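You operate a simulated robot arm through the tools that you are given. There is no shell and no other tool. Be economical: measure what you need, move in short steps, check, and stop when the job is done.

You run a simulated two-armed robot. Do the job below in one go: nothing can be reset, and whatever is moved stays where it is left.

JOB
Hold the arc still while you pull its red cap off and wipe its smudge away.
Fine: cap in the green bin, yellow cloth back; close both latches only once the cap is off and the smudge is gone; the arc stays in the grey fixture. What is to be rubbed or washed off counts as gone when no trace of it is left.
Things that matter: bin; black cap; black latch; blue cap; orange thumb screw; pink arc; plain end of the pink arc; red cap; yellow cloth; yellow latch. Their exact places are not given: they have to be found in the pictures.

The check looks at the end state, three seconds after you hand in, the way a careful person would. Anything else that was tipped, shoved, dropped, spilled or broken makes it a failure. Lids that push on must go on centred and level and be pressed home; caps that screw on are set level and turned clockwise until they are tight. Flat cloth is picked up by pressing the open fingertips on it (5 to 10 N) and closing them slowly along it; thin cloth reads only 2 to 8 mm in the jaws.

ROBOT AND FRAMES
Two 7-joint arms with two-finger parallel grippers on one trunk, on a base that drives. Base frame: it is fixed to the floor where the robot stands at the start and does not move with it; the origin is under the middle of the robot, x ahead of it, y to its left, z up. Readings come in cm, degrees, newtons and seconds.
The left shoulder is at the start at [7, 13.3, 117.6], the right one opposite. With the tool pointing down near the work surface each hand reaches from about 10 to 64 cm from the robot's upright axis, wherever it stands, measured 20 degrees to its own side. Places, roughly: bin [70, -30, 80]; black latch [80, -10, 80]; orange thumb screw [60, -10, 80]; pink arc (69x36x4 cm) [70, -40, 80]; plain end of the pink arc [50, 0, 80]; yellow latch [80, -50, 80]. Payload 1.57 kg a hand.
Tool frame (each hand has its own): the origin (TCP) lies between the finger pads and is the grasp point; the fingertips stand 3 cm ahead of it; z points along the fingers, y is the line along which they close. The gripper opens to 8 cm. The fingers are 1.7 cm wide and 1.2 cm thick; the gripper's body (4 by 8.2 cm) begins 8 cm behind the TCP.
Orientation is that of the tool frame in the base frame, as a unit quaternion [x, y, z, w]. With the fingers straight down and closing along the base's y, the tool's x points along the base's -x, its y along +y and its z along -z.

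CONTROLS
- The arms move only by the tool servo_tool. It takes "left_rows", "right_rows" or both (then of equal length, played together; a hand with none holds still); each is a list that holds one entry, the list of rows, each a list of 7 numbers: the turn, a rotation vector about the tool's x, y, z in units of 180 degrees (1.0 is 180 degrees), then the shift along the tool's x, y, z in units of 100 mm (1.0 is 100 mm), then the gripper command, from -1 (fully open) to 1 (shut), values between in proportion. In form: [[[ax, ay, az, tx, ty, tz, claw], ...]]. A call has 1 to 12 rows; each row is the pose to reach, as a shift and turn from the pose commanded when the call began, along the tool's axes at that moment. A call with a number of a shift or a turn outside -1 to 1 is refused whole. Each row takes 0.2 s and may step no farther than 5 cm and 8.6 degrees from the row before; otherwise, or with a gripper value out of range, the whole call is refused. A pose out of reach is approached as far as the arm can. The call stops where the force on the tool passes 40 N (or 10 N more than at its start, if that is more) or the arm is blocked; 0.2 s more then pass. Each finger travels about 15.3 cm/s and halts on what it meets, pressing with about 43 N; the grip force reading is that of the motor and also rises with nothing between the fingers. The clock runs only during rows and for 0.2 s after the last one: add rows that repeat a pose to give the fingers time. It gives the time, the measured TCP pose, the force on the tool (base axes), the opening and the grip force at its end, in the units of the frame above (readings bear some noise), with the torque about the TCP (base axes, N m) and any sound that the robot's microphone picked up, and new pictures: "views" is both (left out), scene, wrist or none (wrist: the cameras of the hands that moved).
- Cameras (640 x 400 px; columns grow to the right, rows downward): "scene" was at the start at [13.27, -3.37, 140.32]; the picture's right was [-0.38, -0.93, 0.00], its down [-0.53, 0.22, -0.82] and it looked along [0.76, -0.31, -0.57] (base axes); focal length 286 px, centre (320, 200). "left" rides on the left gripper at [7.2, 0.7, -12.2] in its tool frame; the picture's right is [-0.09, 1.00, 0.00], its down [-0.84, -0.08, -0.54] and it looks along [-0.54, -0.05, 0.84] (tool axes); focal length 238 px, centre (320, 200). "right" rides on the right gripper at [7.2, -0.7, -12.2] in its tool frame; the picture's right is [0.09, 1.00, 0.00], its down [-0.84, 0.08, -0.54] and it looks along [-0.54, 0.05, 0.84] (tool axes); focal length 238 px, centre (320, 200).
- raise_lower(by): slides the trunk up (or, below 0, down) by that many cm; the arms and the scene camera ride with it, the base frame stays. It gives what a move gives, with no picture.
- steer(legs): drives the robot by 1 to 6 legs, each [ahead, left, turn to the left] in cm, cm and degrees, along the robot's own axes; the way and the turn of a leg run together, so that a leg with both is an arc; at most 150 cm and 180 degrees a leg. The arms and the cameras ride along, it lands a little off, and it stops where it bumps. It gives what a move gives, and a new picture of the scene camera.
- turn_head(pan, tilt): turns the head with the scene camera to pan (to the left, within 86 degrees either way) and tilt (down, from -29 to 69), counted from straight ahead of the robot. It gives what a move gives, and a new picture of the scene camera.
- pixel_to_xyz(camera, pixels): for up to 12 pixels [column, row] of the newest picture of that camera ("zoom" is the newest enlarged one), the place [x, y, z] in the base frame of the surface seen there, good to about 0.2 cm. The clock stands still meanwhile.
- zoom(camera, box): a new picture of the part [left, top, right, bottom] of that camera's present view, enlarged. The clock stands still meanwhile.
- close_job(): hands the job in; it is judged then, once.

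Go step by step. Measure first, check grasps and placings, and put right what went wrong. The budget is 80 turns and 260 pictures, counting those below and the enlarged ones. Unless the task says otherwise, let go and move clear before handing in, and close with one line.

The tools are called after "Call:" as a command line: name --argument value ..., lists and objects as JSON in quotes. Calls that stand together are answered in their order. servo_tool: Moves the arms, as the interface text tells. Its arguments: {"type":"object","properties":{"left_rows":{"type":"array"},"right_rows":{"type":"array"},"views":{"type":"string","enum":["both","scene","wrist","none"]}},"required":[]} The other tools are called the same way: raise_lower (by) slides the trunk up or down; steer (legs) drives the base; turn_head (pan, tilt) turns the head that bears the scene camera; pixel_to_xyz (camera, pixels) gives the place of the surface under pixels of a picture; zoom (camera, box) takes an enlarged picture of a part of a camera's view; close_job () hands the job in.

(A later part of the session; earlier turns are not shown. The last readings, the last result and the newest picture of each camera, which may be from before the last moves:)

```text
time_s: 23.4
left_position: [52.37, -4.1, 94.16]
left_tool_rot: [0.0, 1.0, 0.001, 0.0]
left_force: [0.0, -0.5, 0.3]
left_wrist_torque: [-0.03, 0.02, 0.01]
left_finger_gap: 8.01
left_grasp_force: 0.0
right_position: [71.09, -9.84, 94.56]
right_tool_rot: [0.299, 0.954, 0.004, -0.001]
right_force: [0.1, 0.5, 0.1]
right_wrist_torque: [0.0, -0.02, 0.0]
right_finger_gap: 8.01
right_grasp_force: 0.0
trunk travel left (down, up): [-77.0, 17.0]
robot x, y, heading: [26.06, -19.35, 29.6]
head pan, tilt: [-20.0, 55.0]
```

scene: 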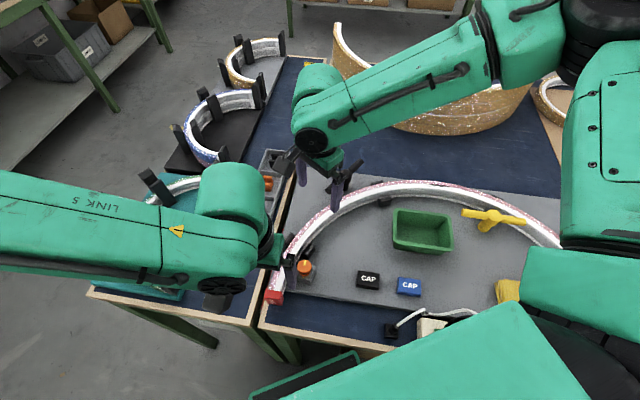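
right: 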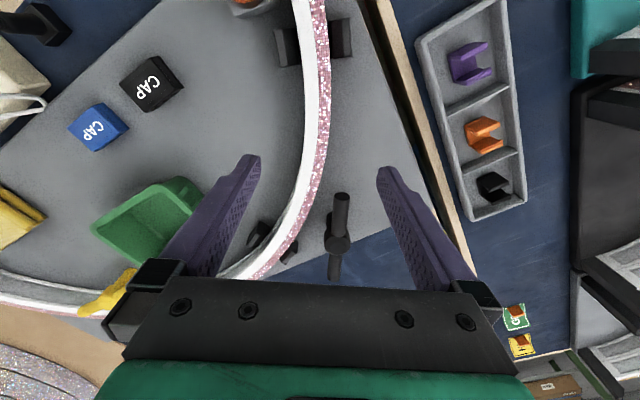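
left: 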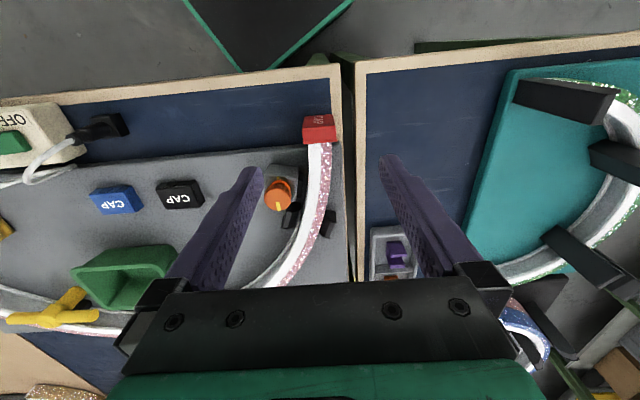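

Both hands are on target. I'll check the arc's centre line at the hold and the cap from the wrist cameras before lowering.

Call:
pixel_to_xyz --camera "right" --pixels '[[300, 110], [325, 110], [308, 165], [322, 165], [296, 200], [312, 200], [280, 230], [300, 230], [342, 200], [255, 235], [300, 50], [340, 40]]'

Call:
zoom --camera "left" --box '[260, 90, 380, 240]'

Call:
pixel_to_xyz --camera "left" --pixels '[[306, 120], [332, 120], [305, 138], [335, 138], [320, 130], [312, 150], [330, 150]]'

```text
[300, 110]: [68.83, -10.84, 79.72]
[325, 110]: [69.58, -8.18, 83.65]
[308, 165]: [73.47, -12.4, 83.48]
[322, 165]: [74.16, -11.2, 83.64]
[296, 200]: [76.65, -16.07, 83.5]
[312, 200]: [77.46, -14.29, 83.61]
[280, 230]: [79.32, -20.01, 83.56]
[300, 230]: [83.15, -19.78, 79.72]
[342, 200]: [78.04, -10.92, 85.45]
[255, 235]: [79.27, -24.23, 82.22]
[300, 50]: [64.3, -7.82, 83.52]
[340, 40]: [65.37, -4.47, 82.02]
```

```text
2.67 times, centred on (320, 165) of left
```

zoom: 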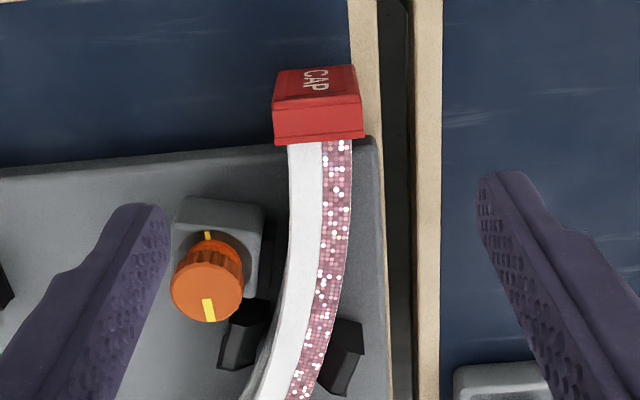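

```text
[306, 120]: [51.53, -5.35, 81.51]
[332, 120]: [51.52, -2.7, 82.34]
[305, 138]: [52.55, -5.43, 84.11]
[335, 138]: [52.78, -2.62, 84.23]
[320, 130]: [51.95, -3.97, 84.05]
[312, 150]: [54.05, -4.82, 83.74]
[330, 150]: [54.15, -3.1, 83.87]
```

Cap spans y -5.6…-2.5, top 84.1; arc centre radius is confirmed at 33.2. I'll lower both hands by 10 with fingers open.

Call:
servo_tool --left_rows '[[[0, 0, 0, 0, 0, 0.25, -1], [0, 0, 0, 0.01, 0, 0.5, -1], [0, 0, 0, 0.02, 0, 0.75, -1], [0, 0, 0, 0.03, 0, 1.0, -1]]]' --right_rows '[[[0, 0, 0, 0, 0, 0.25, -1], [0, 0, 0, 0, -0.01, 0.5, -1], [0, 0, 0, 0, -0.02, 0.75, -1], [0, 0, 0, 0, -0.02, 1.0, -1]]]'

```text
time_s: 24.4
left_position: [52.24, -4.23, 84.55]
left_tool_rot: [-0.001, 1.0, 0.001, 0.0]
left_force: [0.2, 0.6, 0.1]
left_wrist_torque: [-0.01, -0.03, -0.01]
left_finger_gap: 7.98
left_grasp_force: 0.0
right_position: [70.84, -11.52, 85.85]
right_tool_rot: [0.298, 0.954, 0.004, 0.0]
right_force: [0.2, -0.3, 0.2]
right_wrist_torque: [0.03, -0.04, 0.01]
right_finger_gap: 8.01
right_grasp_force: 0.1
right hand out of reach, approached as far as the arm can: row 3, 4
trunk travel left (down, up): [-77.0, 17.0]
robot x, y, heading: [26.15, -19.55, 29.8]
head pan, tilt: [-20.0, 55.0]
```

scene: 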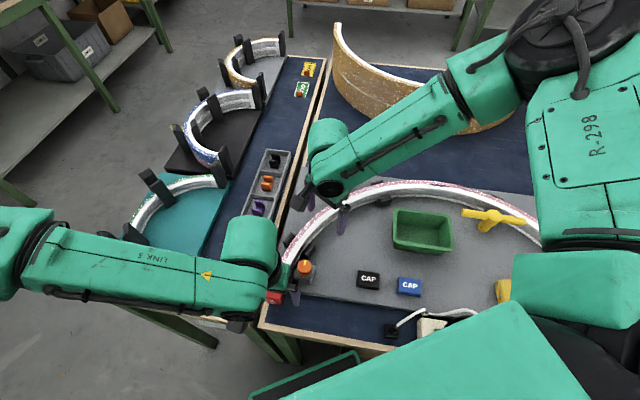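
right: 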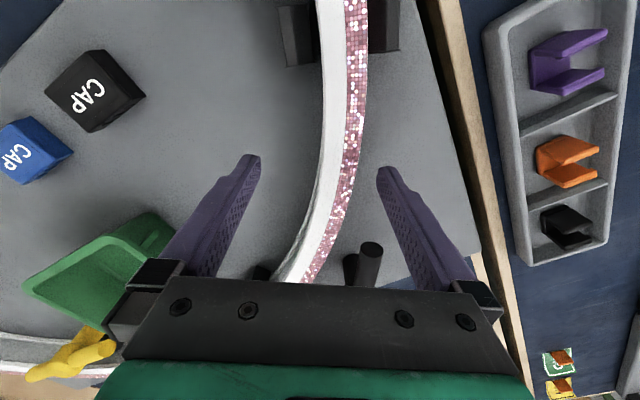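
left: 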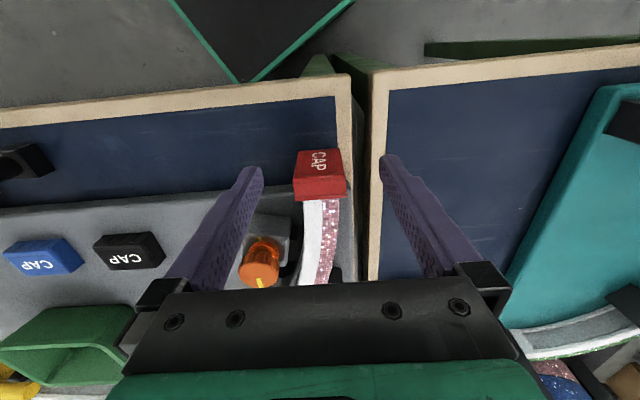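

The right hand ran out of reach when low, while both poses at z 94 were fine. I'll go back up there and lower the trunk instead.

Call:
servo_tool --left_rows '[[[0, 0, 0, 0, 0, -0.3, -1], [0, 0, 0, 0, 0, -0.6, -1], [0, 0, 0, 0, 0.01, -0.94, -1], [0, 0, 0, 0, 0.01, -0.94, -1]]]' --right_rows '[[[0, 0, 0, 0, 0, -0.3, -1], [0, 0, 0, 0, 0, -0.6, -1], [0, 0, 0, 0.04, 0.06, -0.87, -1], [0, 0, 0, 0.074, 0.134, -0.87, -1]]]' --views "none"

```text
time_s: 25.4
left_position: [51.98, -3.8, 93.97]
left_tool_rot: [-0.001, 1.0, 0.0, 0.0]
left_force: [-0.4, 0.2, 0.4]
left_wrist_torque: [0.02, 0.0, 0.0]
left_finger_gap: 7.99
left_grasp_force: 0.1
right_position: [70.65, -9.97, 94.53]
right_tool_rot: [0.299, 0.954, 0.004, -0.001]
right_force: [-0.4, 0.3, 0.1]
right_wrist_torque: [-0.02, 0.03, -0.01]
right_finger_gap: 7.99
right_grasp_force: 0.0
trunk travel left (down, up): [-77.0, 17.0]
robot x, y, heading: [26.11, -19.6, 29.6]
head pan, tilt: [-20.0, 55.0]
```

Call:
raise_lower --by -9

Call:
servo_tool --left_rows '[[[0, 0, 0, 0, -0.02, 0, -1]]]' --right_rows '[[[0, 0, 0, 0, 0, 0, -1]]]'

```text
time_s: 26.7
left_position: [51.96, -3.95, 85.0]
left_tool_rot: [0.0, 1.0, 0.001, 0.0]
left_force: [0.3, 0.5, 0.3]
left_wrist_torque: [0.01, 0.02, -0.02]
left_finger_gap: 8.0
left_grasp_force: 0.0
right_position: [70.67, -10.08, 85.73]
right_tool_rot: [0.298, 0.954, 0.002, -0.001]
right_force: [0.0, -0.1, -0.4]
right_wrist_torque: [0.0, 0.01, 0.03]
right_finger_gap: 8.0
right_grasp_force: 0.1
trunk travel left (down, up): [-68.0, 26.0]
robot x, y, heading: [25.52, -19.52, 29.5]
head pan, tilt: [-20.0, 55.0]
```

```text
time_s: 27.1
left_position: [51.99, -4.06, 84.96]
left_tool_rot: [-0.001, 1.0, 0.0, 0.001]
left_force: [0.2, 0.4, 0.2]
left_wrist_torque: [0.04, 0.01, 0.03]
left_finger_gap: 7.97
left_grasp_force: 0.0
right_position: [70.67, -10.11, 85.51]
right_tool_rot: [0.298, 0.955, 0.003, 0.0]
right_force: [-0.6, -0.4, -0.4]
right_wrist_torque: [0.01, -0.02, -0.01]
right_finger_gap: 7.97
right_grasp_force: 0.0
trunk travel left (down, up): [-68.0, 26.0]
robot x, y, heading: [25.81, -19.82, 29.5]
head pan, tilt: [-20.0, 55.0]
```

scene: 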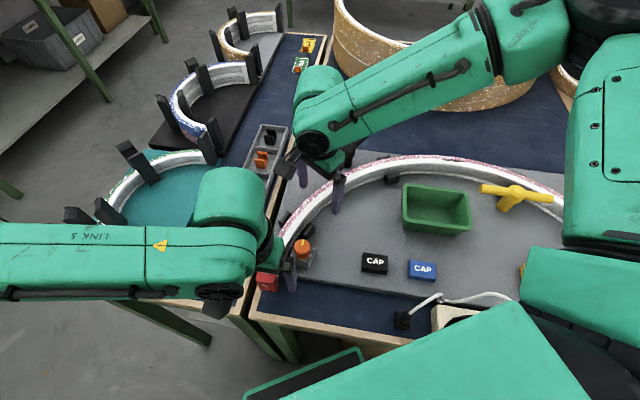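
right: 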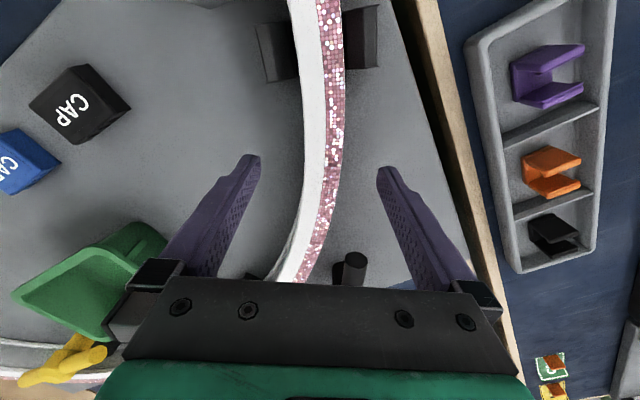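
left: 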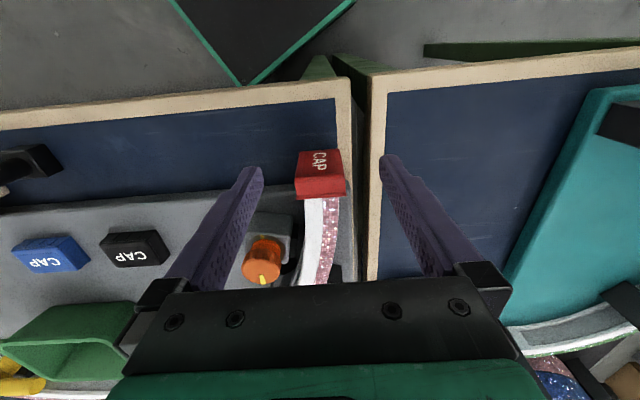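

Right camera shows the arc between the fingers, left shows the cap between its fingers. I'll lower the trunk 2.3 and close the right hand gently on the arc.

Call:
raise_lower --by -2.3

Call:
servo_tool --right_rows '[[[0, 0, 0, 0, 0.015, 0, -0.5], [0, 0, 0, 0, 0.015, 0, 0], [0, 0, 0, 0, 0.015, 0, 0.15], [0, 0, 0, 0, 0.015, 0, 0.25], [0, 0, 0, 0, 0.015, 0, 0.3], [0, 0, 0, 0, 0.015, 0, 0.35], [0, 0, 0, 0, 0.015, 0, 0.4], [0, 0, 0, 0, 0.015, 0, 0.45]]]'

```text
time_s: 27.8
left_position: [51.93, -4.12, 82.63]
left_tool_rot: [0.0, 1.0, 0.0, 0.0]
left_force: [-0.5, 0.2, -0.4]
left_wrist_torque: [-0.01, 0.03, -0.01]
left_finger_gap: 7.99
left_grasp_force: 0.0
right_position: [70.76, -9.95, 83.26]
right_tool_rot: [0.299, 0.954, 0.003, -0.001]
right_force: [0.4, -0.9, 0.0]
right_wrist_torque: [-0.04, 0.01, -0.01]
right_finger_gap: 8.0
right_grasp_force: 0.1
trunk travel left (down, up): [-65.7, 28.3]
robot x, y, heading: [25.73, -19.84, 29.6]
head pan, tilt: [-20.0, 55.0]
```

```text
time_s: 29.6
left_position: [51.97, -4.18, 82.63]
left_tool_rot: [-0.002, 1.0, 0.001, -0.001]
left_force: [-0.4, -0.4, -1.2]
left_wrist_torque: [0.0, 0.01, -0.01]
left_finger_gap: 8.01
left_grasp_force: 0.0
right_position: [70.67, -10.07, 83.34]
right_tool_rot: [0.298, 0.955, 0.003, -0.002]
right_force: [-1.9, -0.8, 0.9]
right_wrist_torque: [-0.38, 0.32, 0.03]
right_finger_gap: 2.55
right_grasp_force: 37.5
trunk travel left (down, up): [-65.7, 28.3]
robot x, y, heading: [25.63, -19.3, 29.6]
head pan, tilt: [-20.0, 55.0]
```

scene: 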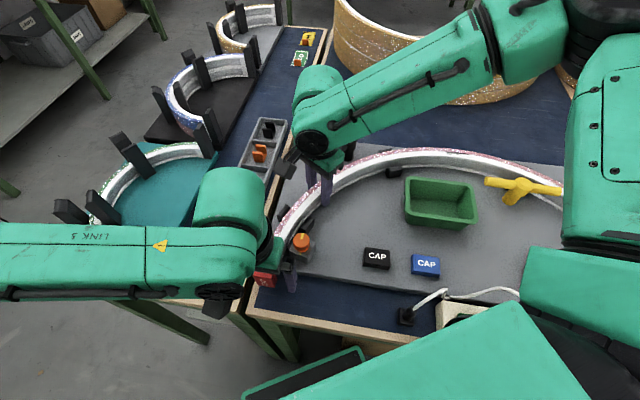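
right: 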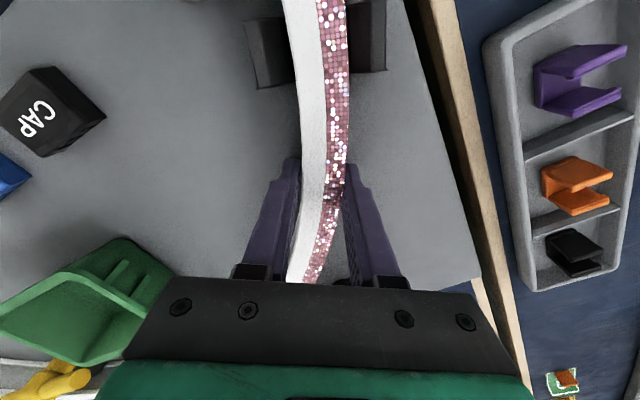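

The right hand grips the arc (gap 2.55, side force only 2 N). Now I close the left hand on the cap.

Call:
servo_tool --left_rows '[[[0, 0, 0, 0, 0, 0, -0.5], [0, 0, 0, 0, 0, 0, 0], [0, 0, 0, 0, 0, 0, 0.1], [0, 0, 0, 0, 0, 0, 0.2], [0, 0, 0, 0, 0, 0, 0.25], [0, 0, 0, 0, 0, 0, 0.3], [0, 0, 0, 0, 0, 0, 0.5]]]' --right_rows '[[[0, 0, 0, 0, 0, 0, 0.6], [0, 0, 0, 0, 0, 0, 0.6], [0, 0, 0, 0, 0, 0, 0.6], [0, 0, 0, 0, 0, 0, 0.6], [0, 0, 0, 0, 0, 0, 0.6], [0, 0, 0, 0, 0, 0, 0.6], [0, 0, 0, 0, 0, 0, 0.6]]]' --views "wrist"

```text
time_s: 31.2
left_position: [51.95, -4.04, 82.79]
left_tool_rot: [-0.001, 1.0, 0.0, 0.001]
left_force: [-0.3, 3.6, 0.8]
left_wrist_torque: [0.07, 0.02, 0.03]
left_finger_gap: 3.1
left_grasp_force: 40.1
right_position: [70.73, -9.92, 83.37]
right_tool_rot: [0.298, 0.955, 0.003, 0.0]
right_force: [-0.4, -4.5, 1.5]
right_wrist_torque: [-0.38, 0.28, 0.13]
right_finger_gap: 2.54
right_grasp_force: 36.8
trunk travel left (down, up): [-65.7, 28.3]
robot x, y, heading: [25.92, -19.61, 29.6]
head pan, tilt: [-20.0, 55.0]
```

right: 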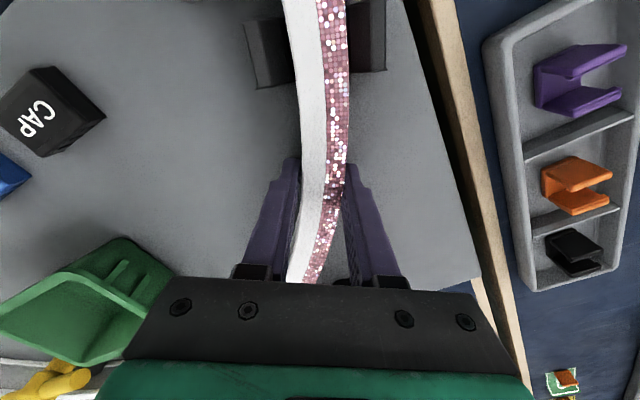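
left: 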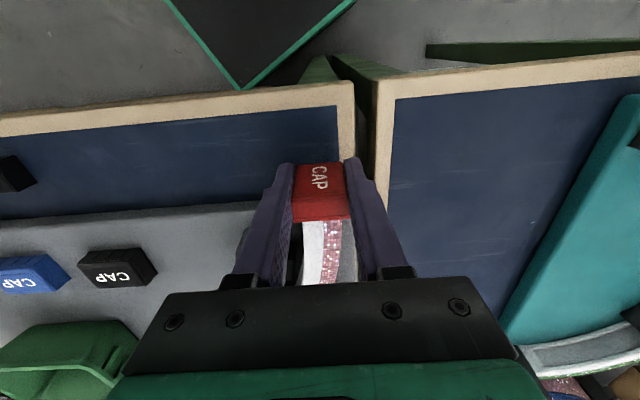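

The cap is held (gap 3.1, 40 N) and the arc is held. I'll pull the cap slowly along -x.

Call:
servo_tool --left_rows '[[[0, 0, 0, 0.03, 0, 0, 0.8], [0, 0, 0, 0.06, 0, 0, 0.8], [0, 0, 0, 0.09, 0, 0, 0.8], [0, 0, 0, 0.12, 0, 0, 0.8], [0, 0, 0, 0.16, 0, 0, 0.8], [0, 0, 0, 0.2, 0, 0, 0.8], [0, 0, 0, 0.25, 0, 0, 0.8], [0, 0, 0, 0.3, 0, 0, 0.8], [0, 0, 0, 0.35, 0, 0, 0.8], [0, 0, 0, 0.4, 0, 0, 0.8]]]' --right_rows '[[[0, 0, 0, 0, 0, 0, 0.8], [0, 0, 0, 0, 0, 0, 0.8], [0, 0, 0, 0, 0, 0, 0.8], [0, 0, 0, 0, 0, 0, 0.8], [0, 0, 0, 0, 0, 0, 0.8], [0, 0, 0, 0, 0, 0, 0.8], [0, 0, 0, 0, 0, 0, 0.8], [0, 0, 0, 0, 0, 0, 0.8], [0, 0, 0, 0, 0, 0, 0.8], [0, 0, 0, 0, 0, 0, 0.8]]]'

```text
time_s: 33.4
left_position: [48.57, -4.56, 82.82]
left_tool_rot: [0.014, 1.0, 0.0, 0.006]
left_force: [-0.4, -0.4, -0.2]
left_wrist_torque: [-0.01, 0.0, 0.02]
left_finger_gap: 3.1
left_grasp_force: 40.1
left hand out of reach, approached as far as the arm can: row 10
right_position: [70.72, -10.04, 83.3]
right_tool_rot: [0.298, 0.955, 0.003, -0.001]
right_force: [1.3, 0.9, 1.9]
right_wrist_torque: [-0.32, 0.22, 0.11]
right_finger_gap: 2.54
right_grasp_force: 37.1
trunk travel left (down, up): [-65.7, 28.3]
robot x, y, heading: [25.94, -19.35, 29.8]
head pan, tilt: [-20.0, 55.0]
```

scene: 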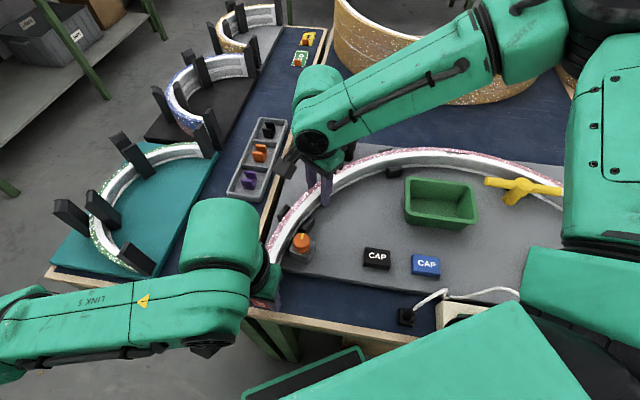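
right: 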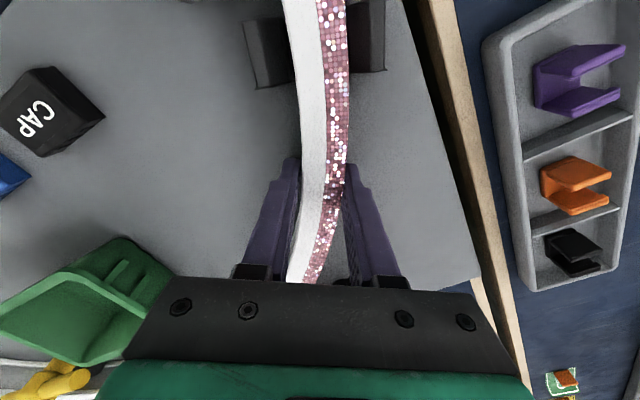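
left: 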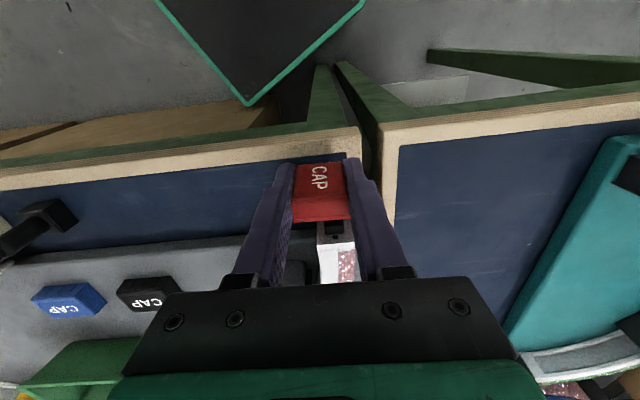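

The cap is off: the left picture shows it in the fingers and the bare arc end behind it. I'll open the right hand and raise both hands.

Call:
servo_tool --left_rows '[[[0, 0, 0, 0, 0, -0.1, 0.8], [0, 0, 0, 0, 0, -0.2, 0.8], [0, 0, 0, 0, 0, -0.3, 0.8], [0, 0, 0, 0, 0, -0.5, 0.8], [0, 0, 0, 0, 0, -0.7, 0.8], [0, 0, 0, 0, 0, -1.0, 0.8]]]' --right_rows '[[[0, 0, 0, 0, 0, 0, 0.2], [0, 0, 0, 0, 0, 0, -0.3], [0, 0, 0, 0, 0, 0, -1], [0, 0, 0, 0, 0, -0.3, -1], [0, 0, 0, 0, 0, -0.6, -1], [0, 0, 0, 0, 0, -1.0, -1]]]' --views "both"

Call:
raise_lower --by 12

```text
time_s: 34.8
left_position: [48.67, -6.02, 90.68]
left_tool_rot: [-0.001, 1.0, 0.001, 0.001]
left_force: [-1.2, 0.0, -0.8]
left_wrist_torque: [0.02, -0.03, -0.02]
left_finger_gap: 3.11
left_grasp_force: 40.0
left hand out of reach, approached as far as the arm can: row 1, 2, 3, 4, 5, 6
right_position: [70.7, -10.37, 93.61]
right_tool_rot: [0.298, 0.955, 0.004, -0.001]
right_force: [0.0, 0.1, 0.8]
right_wrist_torque: [-0.01, -0.02, 0.01]
right_finger_gap: 7.98
right_grasp_force: 0.1
trunk travel left (down, up): [-65.7, 28.3]
robot x, y, heading: [25.55, -19.69, 29.5]
head pan, tilt: [-20.0, 55.0]
```

scene: 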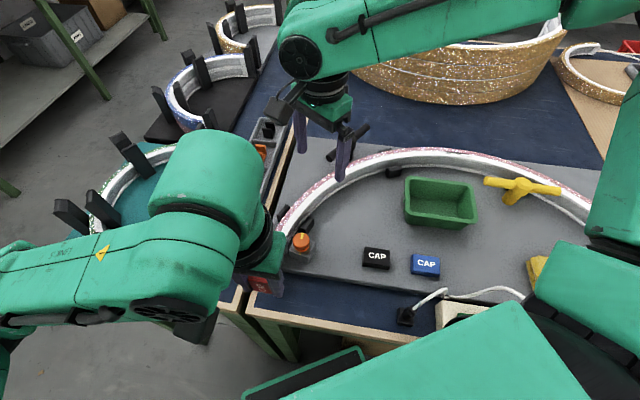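
right: 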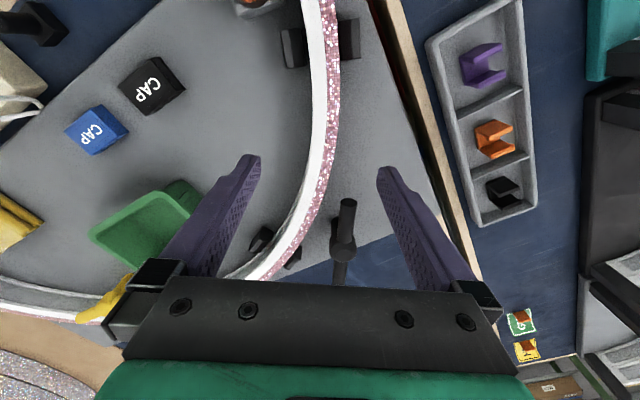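
left: 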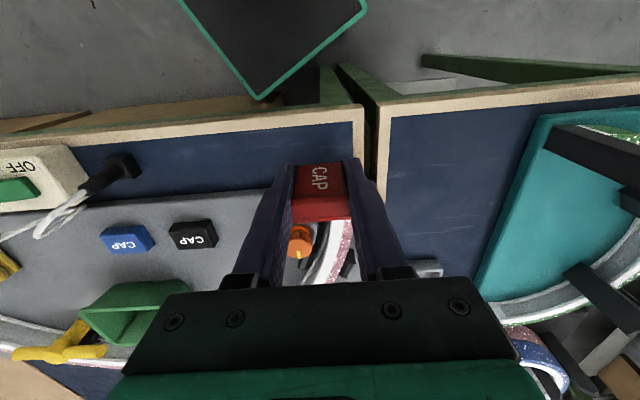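

```text
time_s: 36.3
left_position: [48.81, -5.85, 102.55]
left_tool_rot: [0.0, 1.0, -0.001, 0.001]
left_force: [0.4, -0.1, 0.0]
left_wrist_torque: [-0.01, 0.0, 0.05]
left_finger_gap: 3.12
left_grasp_force: 39.8
right_position: [70.79, -10.29, 105.55]
right_tool_rot: [0.298, 0.955, 0.002, -0.001]
right_force: [-0.7, -0.7, -0.5]
right_wrist_torque: [0.01, 0.04, -0.01]
right_finger_gap: 7.99
right_grasp_force: 0.1
trunk travel left (down, up): [-77.7, 16.3]
robot x, y, heading: [26.14, -19.05, 29.8]
head pan, tilt: [-20.0, 55.0]
```

The right hand is free and the arc is unmoved. I'll drive to about (27,-49) at heading 0 so the left hand can reach the bin.

Call:
steer --legs '[[-7.4, -13, 0], [0, 0, -29.6], [1, -15, 0]]'

Call:
turn_head --pan 15 --tilt 55

```text
time_s: 40.1
left_position: [53.58, -48.94, 102.6]
left_tool_rot: [0.252, 0.968, -0.001, 0.001]
left_force: [0.5, 0.1, -0.4]
left_wrist_torque: [-0.04, 0.0, -0.03]
left_finger_gap: 3.12
left_grasp_force: 40.3
right_position: [70.79, -63.6, 105.52]
right_tool_rot: [0.53, 0.848, 0.001, 0.001]
right_force: [-0.3, 0.2, 0.0]
right_wrist_torque: [0.0, 0.0, 0.02]
right_finger_gap: 8.02
right_grasp_force: 0.0
trunk travel left (down, up): [-77.7, 16.3]
robot x, y, heading: [26.95, -49.8, 0.3]
head pan, tilt: [-20.0, 55.0]
```

scene: 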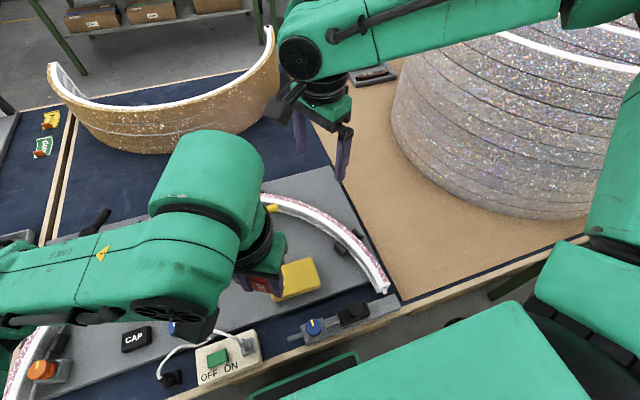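

```text
time_s: 41.1
left_position: [53.64, -49.1, 102.61]
left_tool_rot: [0.253, 0.968, 0.0, 0.0]
left_force: [-0.3, 0.6, 0.3]
left_wrist_torque: [0.02, 0.02, 0.01]
left_finger_gap: 3.09
left_grasp_force: 40.1
right_position: [70.68, -63.67, 105.48]
right_tool_rot: [0.53, 0.848, 0.002, 0.001]
right_force: [-0.4, -0.6, 0.2]
right_wrist_torque: [0.01, -0.03, 0.02]
right_finger_gap: 8.02
right_grasp_force: 0.1
trunk travel left (down, up): [-77.7, 16.3]
robot x, y, heading: [26.68, -50.1, 0.4]
head pan, tilt: [15.0, 55.0]
```

scene: 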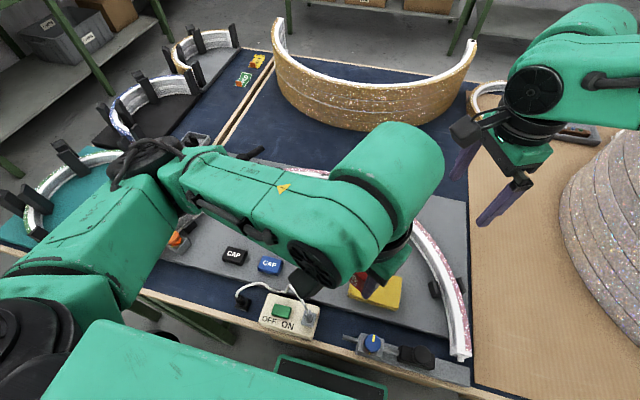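

I'll carry the cap over the bin at about (73,-33.5), turning the hand square to it.

Call:
servo_tool --left_rows '[[[0, 0, 0, -0.3, 0.33, 0, 0.8], [0, 0, 0, -0.6, 0.66, 0, 0.8], [0, 0, 0, -0.93, 1.0, 0, 0.8]]]' --views "none"

Call:
servo_tool --left_rows '[[[0, 0, -0.03, 0, 0.25, 0, 0.8], [0, 0, -0.06, 0, 0.5, 0, 0.8], [0, 0, -0.1, 0, 0.75, 0, 0.8], [0, 0, -0.13, 0, 1.0, 0, 0.8], [0, 0, -0.162, 0, 1.0, 0, 0.8]]]' --views "both"

```text
time_s: 41.9
left_position: [67.04, -44.85, 102.7]
left_tool_rot: [0.252, 0.968, 0.0, 0.0]
left_force: [0.4, -0.2, 0.3]
left_wrist_torque: [0.02, 0.03, -0.01]
left_finger_gap: 3.12
left_grasp_force: 40.2
right_position: [70.85, -63.76, 105.48]
right_tool_rot: [0.53, 0.848, 0.002, -0.001]
right_force: [-0.8, -1.3, 0.1]
right_wrist_torque: [-0.01, 0.03, 0.0]
right_finger_gap: 7.99
right_grasp_force: 0.0
trunk travel left (down, up): [-77.7, 16.3]
robot x, y, heading: [27.07, -50.04, 0.4]
head pan, tilt: [15.0, 55.0]
```

```text
time_s: 43.1
left_position: [71.37, -36.06, 102.61]
left_tool_rot: [0.0, 1.0, 0.001, 0.0]
left_force: [0.4, -0.4, 0.0]
left_wrist_torque: [-0.02, 0.03, 0.01]
left_finger_gap: 3.1
left_grasp_force: 39.8
right_position: [70.8, -63.68, 105.52]
right_tool_rot: [0.53, 0.848, 0.004, 0.0]
right_force: [0.9, 0.2, 0.3]
right_wrist_torque: [0.04, -0.03, 0.0]
right_finger_gap: 8.04
right_grasp_force: 0.0
trunk travel left (down, up): [-77.7, 16.3]
robot x, y, heading: [26.97, -49.58, 0.5]
head pan, tilt: [15.0, 55.0]
```

scene: 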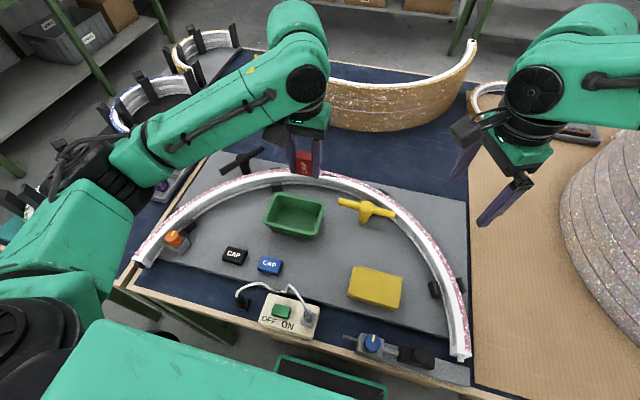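
left: 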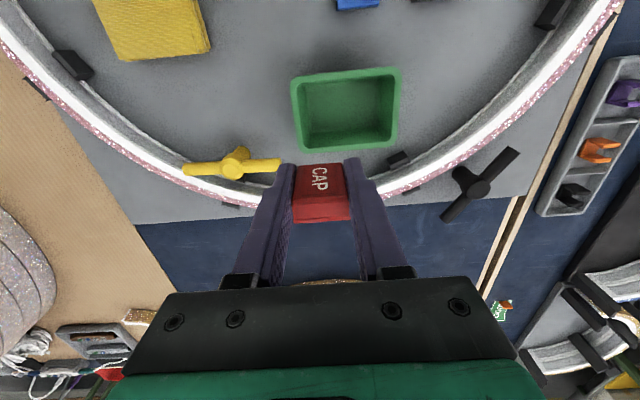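

Both cameras see the bin clearly now; I'll measure its rim and also zoom on the smudge, latches and cloth.

Call:
pixel_to_xyz --camera "scene" --pixels '[[270, 197], [323, 205], [316, 238], [266, 228], [295, 218], [348, 290], [352, 268], [401, 281], [399, 308], [375, 285], [378, 295], [365, 213]]'

Call:
zoom --camera "scene" --box '[210, 140, 410, 265]'

Call:
zoom --camera "left" --box '[170, 40, 430, 230]'

```text
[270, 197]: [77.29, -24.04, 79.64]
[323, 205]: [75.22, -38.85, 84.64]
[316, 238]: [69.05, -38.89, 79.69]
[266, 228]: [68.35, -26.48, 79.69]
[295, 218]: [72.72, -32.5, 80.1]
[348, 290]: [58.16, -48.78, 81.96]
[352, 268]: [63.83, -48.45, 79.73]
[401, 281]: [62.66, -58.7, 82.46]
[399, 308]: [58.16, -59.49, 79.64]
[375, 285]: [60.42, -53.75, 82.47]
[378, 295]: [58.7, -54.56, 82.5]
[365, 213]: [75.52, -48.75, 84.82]
```

```text
3.20 times, centred on (310, 202) of scene
```

zoom: 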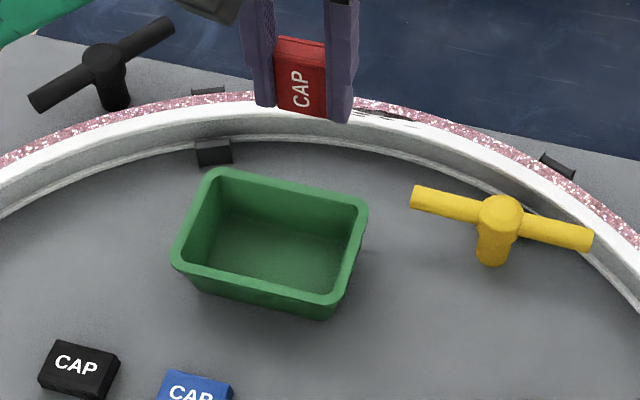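

```text
2.11 times, centred on (300, 135) of left
```

zoom: 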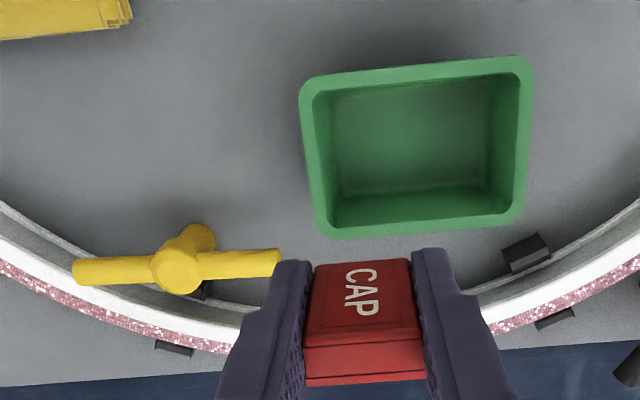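

Call:
pixel_to_xyz --camera "zoom" --pixels '[[308, 130], [524, 120], [420, 67], [420, 230], [420, 140], [330, 225], [515, 215], [310, 92], [525, 68]]'

```text
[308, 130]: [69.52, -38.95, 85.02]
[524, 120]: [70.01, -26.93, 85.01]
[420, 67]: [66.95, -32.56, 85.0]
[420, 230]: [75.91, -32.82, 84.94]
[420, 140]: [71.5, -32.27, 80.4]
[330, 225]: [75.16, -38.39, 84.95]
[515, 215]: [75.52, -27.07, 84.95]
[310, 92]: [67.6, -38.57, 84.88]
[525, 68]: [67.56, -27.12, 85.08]
```

The bin's centre is (71.4,-32.8), rim z 85. I'll lower the cap into it.

Call:
servo_tool --left_rows '[[[0, 0, 0, 0, 0.32, 0, 0.8], [0, 0, 0, 0, 0.32, 0.3, 0.8], [0, 0, 0, 0, 0.32, 0.6, 0.8], [0, 0, 0, 0, 0.32, 1.0, 0.8]]]' --views "none"

Call:
servo_tool --left_rows '[[[0, 0, 0, 0, 0, 0.2, 0.8], [0, 0, 0, 0, 0, 0.4, 0.8], [0, 0, 0, 0, 0, 0.6, 0.8], [0, 0, 0, 0, 0, 0.75, 0.8], [0, 0, 0, 0, 0, 0.85, 0.8]]]'

```text
time_s: 44.1
left_position: [71.77, -32.75, 92.57]
left_tool_rot: [0.001, 1.0, 0.0, 0.001]
left_force: [0.1, -0.2, -0.4]
left_wrist_torque: [-0.02, -0.03, -0.02]
left_finger_gap: 3.11
left_grasp_force: 40.6
right_position: [70.75, -63.65, 105.44]
right_tool_rot: [0.53, 0.848, 0.002, 0.001]
right_force: [0.2, 0.5, -0.1]
right_wrist_torque: [0.04, 0.0, 0.0]
right_finger_gap: 8.01
right_grasp_force: 0.1
trunk travel left (down, up): [-77.7, 16.3]
robot x, y, heading: [27.14, -49.68, 0.4]
head pan, tilt: [15.0, 55.0]
```

```text
time_s: 45.3
left_position: [71.56, -33.01, 83.97]
left_tool_rot: [0.0, 1.0, 0.002, 0.001]
left_force: [0.1, 0.9, 0.3]
left_wrist_torque: [-0.02, 0.02, 0.04]
left_finger_gap: 3.08
left_grasp_force: 40.1
right_position: [70.67, -63.61, 105.33]
right_tool_rot: [0.53, 0.848, 0.003, 0.001]
right_force: [-0.8, -0.4, 0.0]
right_wrist_torque: [0.01, -0.01, 0.04]
right_finger_gap: 8.0
right_grasp_force: 0.0
trunk travel left (down, up): [-77.7, 16.3]
robot x, y, heading: [27.13, -49.51, 0.4]
head pan, tilt: [15.0, 55.0]
```

scene: 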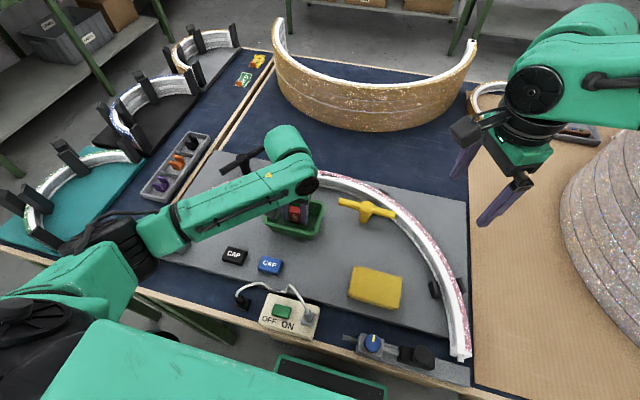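
left: 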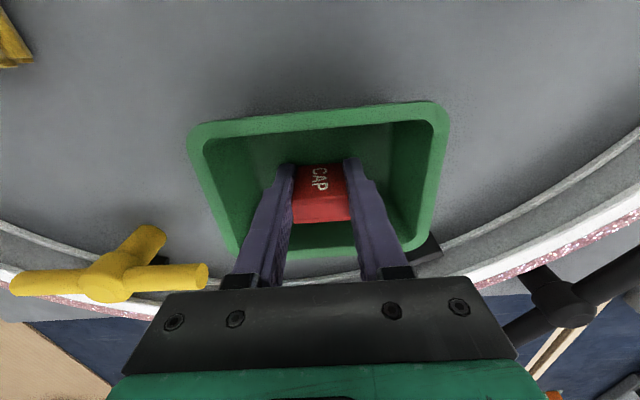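

The cap is inside the bin near its floor. I'll open to about 5 cm and rise straight up.

Call:
servo_tool --left_rows '[[[0, 0, 0, 0, 0, 0, 0.1], [0, 0, 0, 0, 0, 0, -0.2], [0, 0, 0, 0, 0, 0, -0.2], [0, 0, 0, 0, 0, -0.3, -0.2], [0, 0, 0, 0, 0, -0.6, -0.2], [0, 0, 0, 0, 0, -1.0, -0.2]]]' --views "none"

Call:
servo_tool --left_rows '[[[0, 0, 0, 0, 0, -0.4, -1], [0, 0, 0, 0, 0, -0.8, -1]]]'

```text
time_s: 46.7
left_position: [71.42, -33.2, 93.81]
left_tool_rot: [0.001, 1.0, 0.0, 0.001]
left_force: [0.3, -0.7, 1.5]
left_wrist_torque: [-0.03, -0.01, 0.01]
left_finger_gap: 4.8
left_grasp_force: 0.0
right_position: [70.76, -63.63, 105.42]
right_tool_rot: [0.53, 0.848, 0.003, 0.0]
right_force: [0.0, 0.5, 0.7]
right_wrist_torque: [-0.03, -0.03, -0.01]
right_finger_gap: 8.0
right_grasp_force: 0.0
trunk travel left (down, up): [-77.7, 16.3]
robot x, y, heading: [27.04, -49.56, 0.5]
head pan, tilt: [15.0, 55.0]
```

```text
time_s: 47.3
left_position: [71.61, -33.04, 101.83]
left_tool_rot: [0.0, 1.0, 0.0, 0.0]
left_force: [0.5, -0.3, -0.3]
left_wrist_torque: [-0.03, 0.01, 0.02]
left_finger_gap: 7.99
left_grasp_force: 0.0
right_position: [70.71, -63.76, 105.49]
right_tool_rot: [0.53, 0.848, 0.002, 0.001]
right_force: [-0.6, 0.3, 0.3]
right_wrist_torque: [0.0, 0.0, 0.01]
right_finger_gap: 7.99
right_grasp_force: 0.0
trunk travel left (down, up): [-77.7, 16.3]
robot x, y, heading: [26.83, -50.0, 0.3]
head pan, tilt: [15.0, 55.0]
```

scene: 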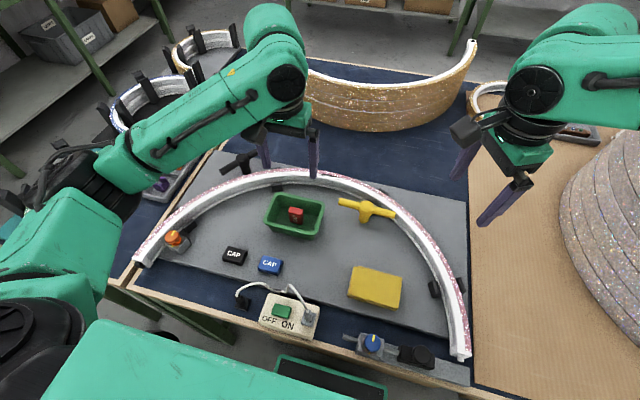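
left: 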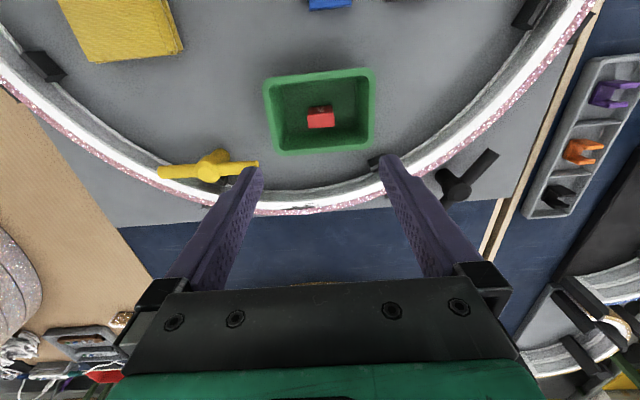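

The red cap lies in the bin. Now I'll drive to about (28,-30) turned 15° left, from where the left can hold the arc's end and the right can fetch the cloth and reach the smudge.

Call:
steer --legs '[[1, 20, 0], [0, 0, 15]]'

Call:
turn_head --pan -15 --tilt 55

```text
time_s: 49.8
left_position: [66.74, -2.36, 101.86]
left_tool_rot: [-0.131, 0.991, 0.0, 0.0]
left_force: [-0.5, -0.1, 0.1]
left_wrist_torque: [0.01, -0.01, 0.01]
left_finger_gap: 8.02
left_grasp_force: 0.0
right_position: [73.74, -32.21, 105.45]
right_tool_rot: [0.416, 0.91, 0.003, 0.0]
right_force: [0.1, -0.3, 0.6]
right_wrist_torque: [-0.03, 0.04, -0.02]
right_finger_gap: 8.0
right_grasp_force: 0.2
trunk travel left (down, up): [-77.7, 16.3]
robot x, y, heading: [27.97, -29.95, 15.4]
head pan, tilt: [15.0, 55.0]
```

scene: 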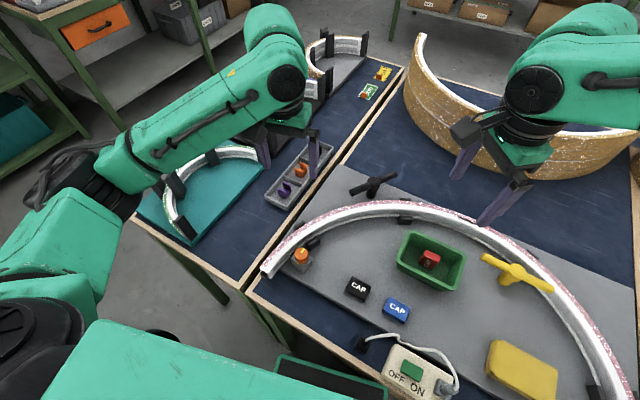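

```text
time_s: 50.7
left_position: [66.74, -2.34, 101.94]
left_tool_rot: [-0.13, 0.992, -0.001, 0.0]
left_force: [0.1, 0.0, -0.2]
left_wrist_torque: [-0.02, -0.01, 0.01]
left_finger_gap: 8.0
left_grasp_force: 0.0
right_position: [73.73, -32.17, 105.5]
right_tool_rot: [0.415, 0.91, 0.003, 0.0]
right_force: [0.3, -0.8, 0.9]
right_wrist_torque: [-0.01, 0.02, -0.03]
right_finger_gap: 8.0
right_grasp_force: 0.0
trunk travel left (down, up): [-77.7, 16.3]
robot x, y, heading: [27.8, -30.23, 15.4]
head pan, tilt: [-15.0, 55.0]
```

scene: 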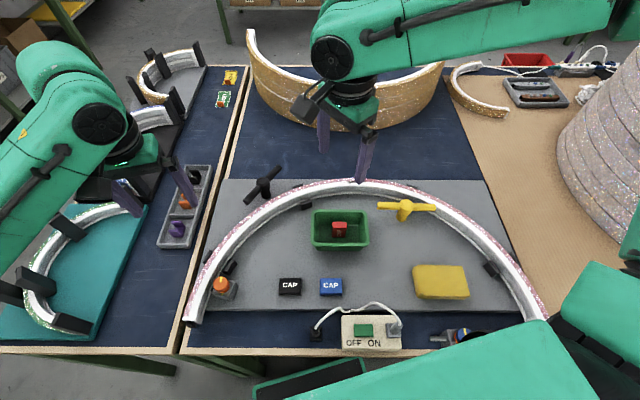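

I'll bring the right hand over the cloth centre (60.5,-54), closing along x, and the left over the arc's bare end.

Call:
servo_tool --left_rows '[[[0, 0, 0, 0.23, 0.03, 0, -1], [0, 0, 0, 0.46, 0.06, 0, -1], [0, 0, 0, 0.7, 0.1, 0, -1]]]' --right_rows '[[[0, 0, 0, -0.1, -0.33, 0.1, -1], [0, 0, 0, -0.2, -0.66, 0.2, -1], [0, 0, 0, -0.3, -1, 0.3, -1]]]' --views "none"

Call:
servo_tool --left_rows '[[[0, 0, 0.03, 0.23, 0.03, 0, -1], [0, 0, 0.06, 0.46, 0.06, 0, -1], [0, 0, 0.083, 0.62, 0.07, 0, -1]]]' --right_rows '[[[0, 0, 0, -0.1, -0.33, 0.1, -1], [0, 0, 0, -0.2, -0.66, 0.2, -1], [0, 0, 0, -0.3, -1, 0.3, -1]]]' --views "none"

Call:
servo_tool --right_rows '[[[0, 0, 0.045, -0.04, -0.1, 0.1, -1], [0, 0, 0.09, -0.08, -0.2, 0.2, -1], [0, 0, 0.135, -0.12, -0.3, 0.3, -1], [0, 0, 0.18, -0.16, -0.4, 0.4, -1], [0, 0, 0.227, -0.18, -0.43, 0.5, -1]]]'

```text
time_s: 51.5
left_position: [59.63, -3.47, 101.9]
left_tool_rot: [-0.131, 0.991, 0.001, 0.002]
left_force: [-1.3, 0.1, 0.5]
left_wrist_torque: [-0.02, 0.01, -0.01]
left_finger_gap: 8.02
left_grasp_force: 0.1
right_position: [67.77, -41.13, 102.44]
right_tool_rot: [0.414, 0.91, 0.004, 0.0]
right_force: [0.0, -0.3, -1.1]
right_wrist_torque: [0.02, -0.04, -0.02]
right_finger_gap: 8.01
right_grasp_force: 0.1
trunk travel left (down, up): [-77.7, 16.3]
robot x, y, heading: [27.81, -29.8, 15.4]
head pan, tilt: [-15.0, 55.0]
```

```text
time_s: 52.3
left_position: [56.45, -4.49, 102.34]
left_tool_rot: [0.001, 1.0, 0.001, 0.0]
left_force: [0.6, 0.1, -1.0]
left_wrist_torque: [0.03, 0.01, -0.02]
left_finger_gap: 8.01
left_grasp_force: 0.1
left hand out of reach, approached as far as the arm can: row 2, 3
right_position: [66.43, -50.47, 99.39]
right_tool_rot: [0.415, 0.91, 0.004, -0.002]
right_force: [0.6, -0.4, 1.3]
right_wrist_torque: [0.03, 0.04, 0.0]
right_finger_gap: 7.99
right_grasp_force: 0.0
right hand out of reach, approached as far as the arm can: row 1, 2, 3
trunk travel left (down, up): [-77.7, 16.3]
robot x, y, heading: [27.69, -30.02, 15.3]
head pan, tilt: [-15.0, 55.0]
```

```text
time_s: 53.5
left_position: [56.25, -4.11, 102.33]
left_tool_rot: [0.0, 1.0, 0.001, 0.0]
left_force: [0.4, -1.0, -0.3]
left_wrist_torque: [0.01, 0.0, -0.01]
left_finger_gap: 8.02
left_grasp_force: 0.1
right_position: [65.38, -54.9, 94.69]
right_tool_rot: [0.707, 0.707, 0.003, -0.003]
right_force: [0.7, 0.0, 0.4]
right_wrist_torque: [-0.01, 0.0, -0.01]
right_finger_gap: 8.0
right_grasp_force: 0.1
right hand out of reach, approached as far as the arm can: row 1, 2, 3, 4, 5
trunk travel left (down, up): [-77.7, 16.3]
robot x, y, heading: [27.63, -29.96, 15.3]
head pan, tilt: [-15.0, 55.0]
```

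scene: 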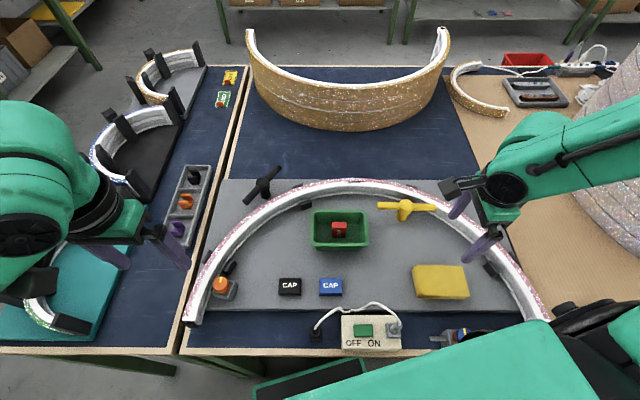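
right: 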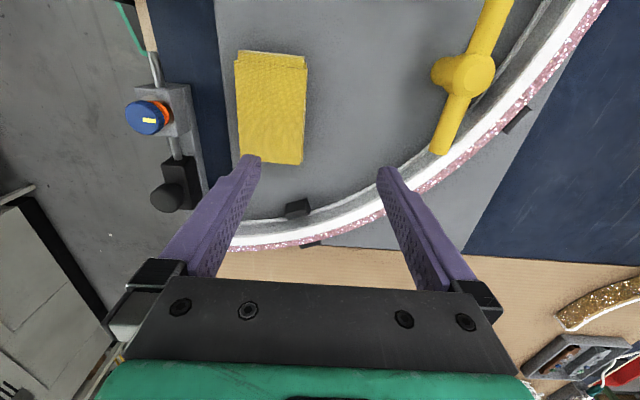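

The right hand is over (65.4,-54.9) with the cloth beside it at picture (270,105). I'll lower 6 and then shift -x by 4.9.

Call:
servo_tool --right_rows '[[[0, 0, 0, 0, 0, 0.3, -1], [0, 0, 0, 0, 0, 0.6, -1], [0, 0, 0, 0.05, -0.25, 0.6, -1], [0, 0, 0, 0.09, -0.49, 0.6, -1]]]' --views "wrist"

```text
time_s: 54.5
left_position: [56.22, -4.32, 102.34]
left_tool_rot: [0.0, 1.0, 0.001, 0.001]
left_force: [-0.4, 0.6, 0.2]
left_wrist_torque: [0.04, 0.0, 0.02]
left_finger_gap: 7.98
left_grasp_force: 0.1
right_position: [62.53, -54.33, 86.7]
right_tool_rot: [0.707, 0.707, 0.003, -0.002]
right_force: [0.2, 0.7, -1.0]
right_wrist_torque: [0.02, 0.01, -0.01]
right_finger_gap: 7.99
right_grasp_force: 0.1
right hand out of reach, approached as far as the arm can: row 3, 4
trunk travel left (down, up): [-77.7, 16.3]
robot x, y, heading: [28.25, -30.24, 15.6]
head pan, tilt: [-15.0, 55.0]
```

right: 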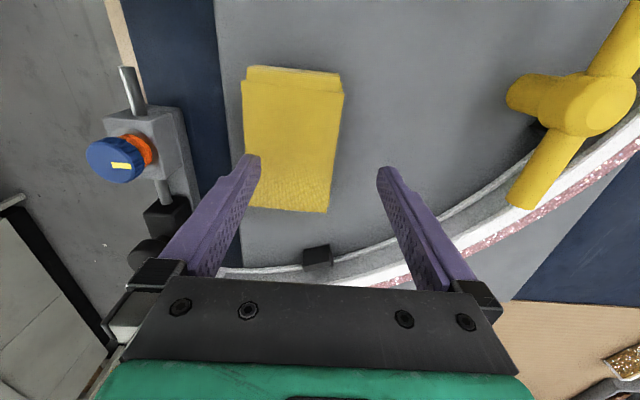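

The cloth is between picture (245..340, 70..210) but the hand is at its inner limit. I'll raise slightly and back the base 4.5 cm.

Call:
raise_lower --by 3

Call:
steer --legs '[[-4.5, 0, 0]]'

Call:
zoom --camera "right" --box '[180, 40, 480, 230]'

Call:
pixel_to_xyz --camera "zoom" --pixels '[[320, 200], [280, 130], [360, 130], [320, 300], [250, 250], [400, 250], [320, 90]]'

```text
time_s: 55.3
left_position: [56.21, -4.32, 105.26]
left_tool_rot: [0.0, 1.0, 0.001, 0.0]
left_force: [-0.3, 0.7, 0.0]
left_wrist_torque: [-0.03, 0.0, 0.02]
left_finger_gap: 8.03
left_grasp_force: 0.0
right_position: [62.64, -54.33, 89.66]
right_tool_rot: [0.706, 0.708, 0.002, -0.001]
right_force: [0.7, 0.1, 0.3]
right_wrist_torque: [-0.02, -0.03, 0.0]
right_finger_gap: 8.03
right_grasp_force: 0.0
trunk travel left (down, up): [-80.7, 13.3]
robot x, y, heading: [27.89, -29.99, 15.4]
head pan, tilt: [-15.0, 55.0]
```

```text
time_s: 56.2
left_position: [52.44, -5.19, 105.16]
left_tool_rot: [-0.001, 1.0, -0.001, -0.002]
left_force: [0.0, 0.3, -0.2]
left_wrist_torque: [-0.05, 0.04, -0.05]
left_finger_gap: 8.0
left_grasp_force: 0.1
right_position: [58.75, -55.31, 89.58]
right_tool_rot: [0.705, 0.709, 0.0, -0.004]
right_force: [0.3, -0.9, -0.7]
right_wrist_torque: [0.01, 0.04, -0.02]
right_finger_gap: 7.96
right_grasp_force: 0.1
trunk travel left (down, up): [-80.7, 13.3]
robot x, y, heading: [23.82, -31.27, 15.8]
head pan, tilt: [-15.0, 55.0]
```

scene: 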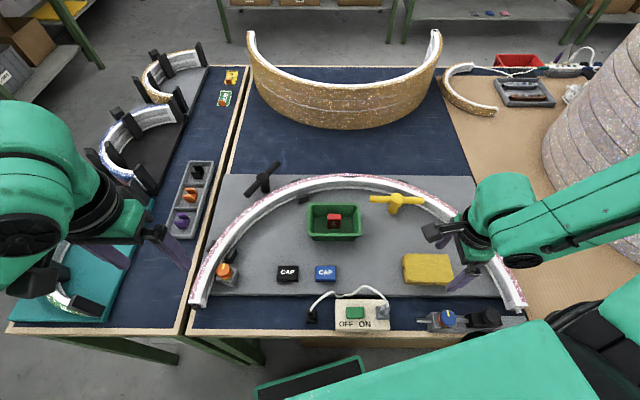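

```text
2.11 times, centred on (330, 135) of right
```

zoom: 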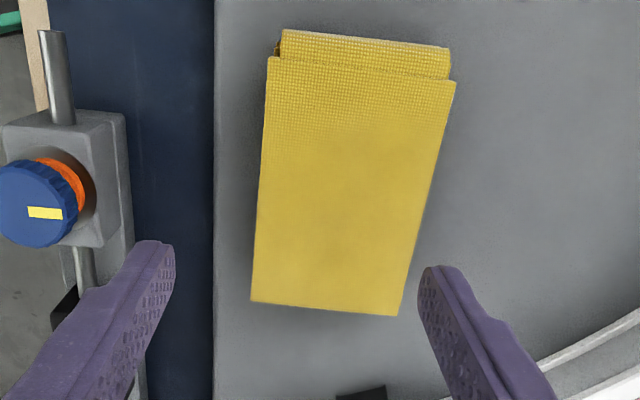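

```text
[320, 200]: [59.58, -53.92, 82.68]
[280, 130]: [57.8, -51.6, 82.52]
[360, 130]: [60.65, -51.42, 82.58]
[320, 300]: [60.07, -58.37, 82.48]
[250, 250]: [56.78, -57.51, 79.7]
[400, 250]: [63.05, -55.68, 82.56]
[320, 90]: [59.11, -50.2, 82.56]
```

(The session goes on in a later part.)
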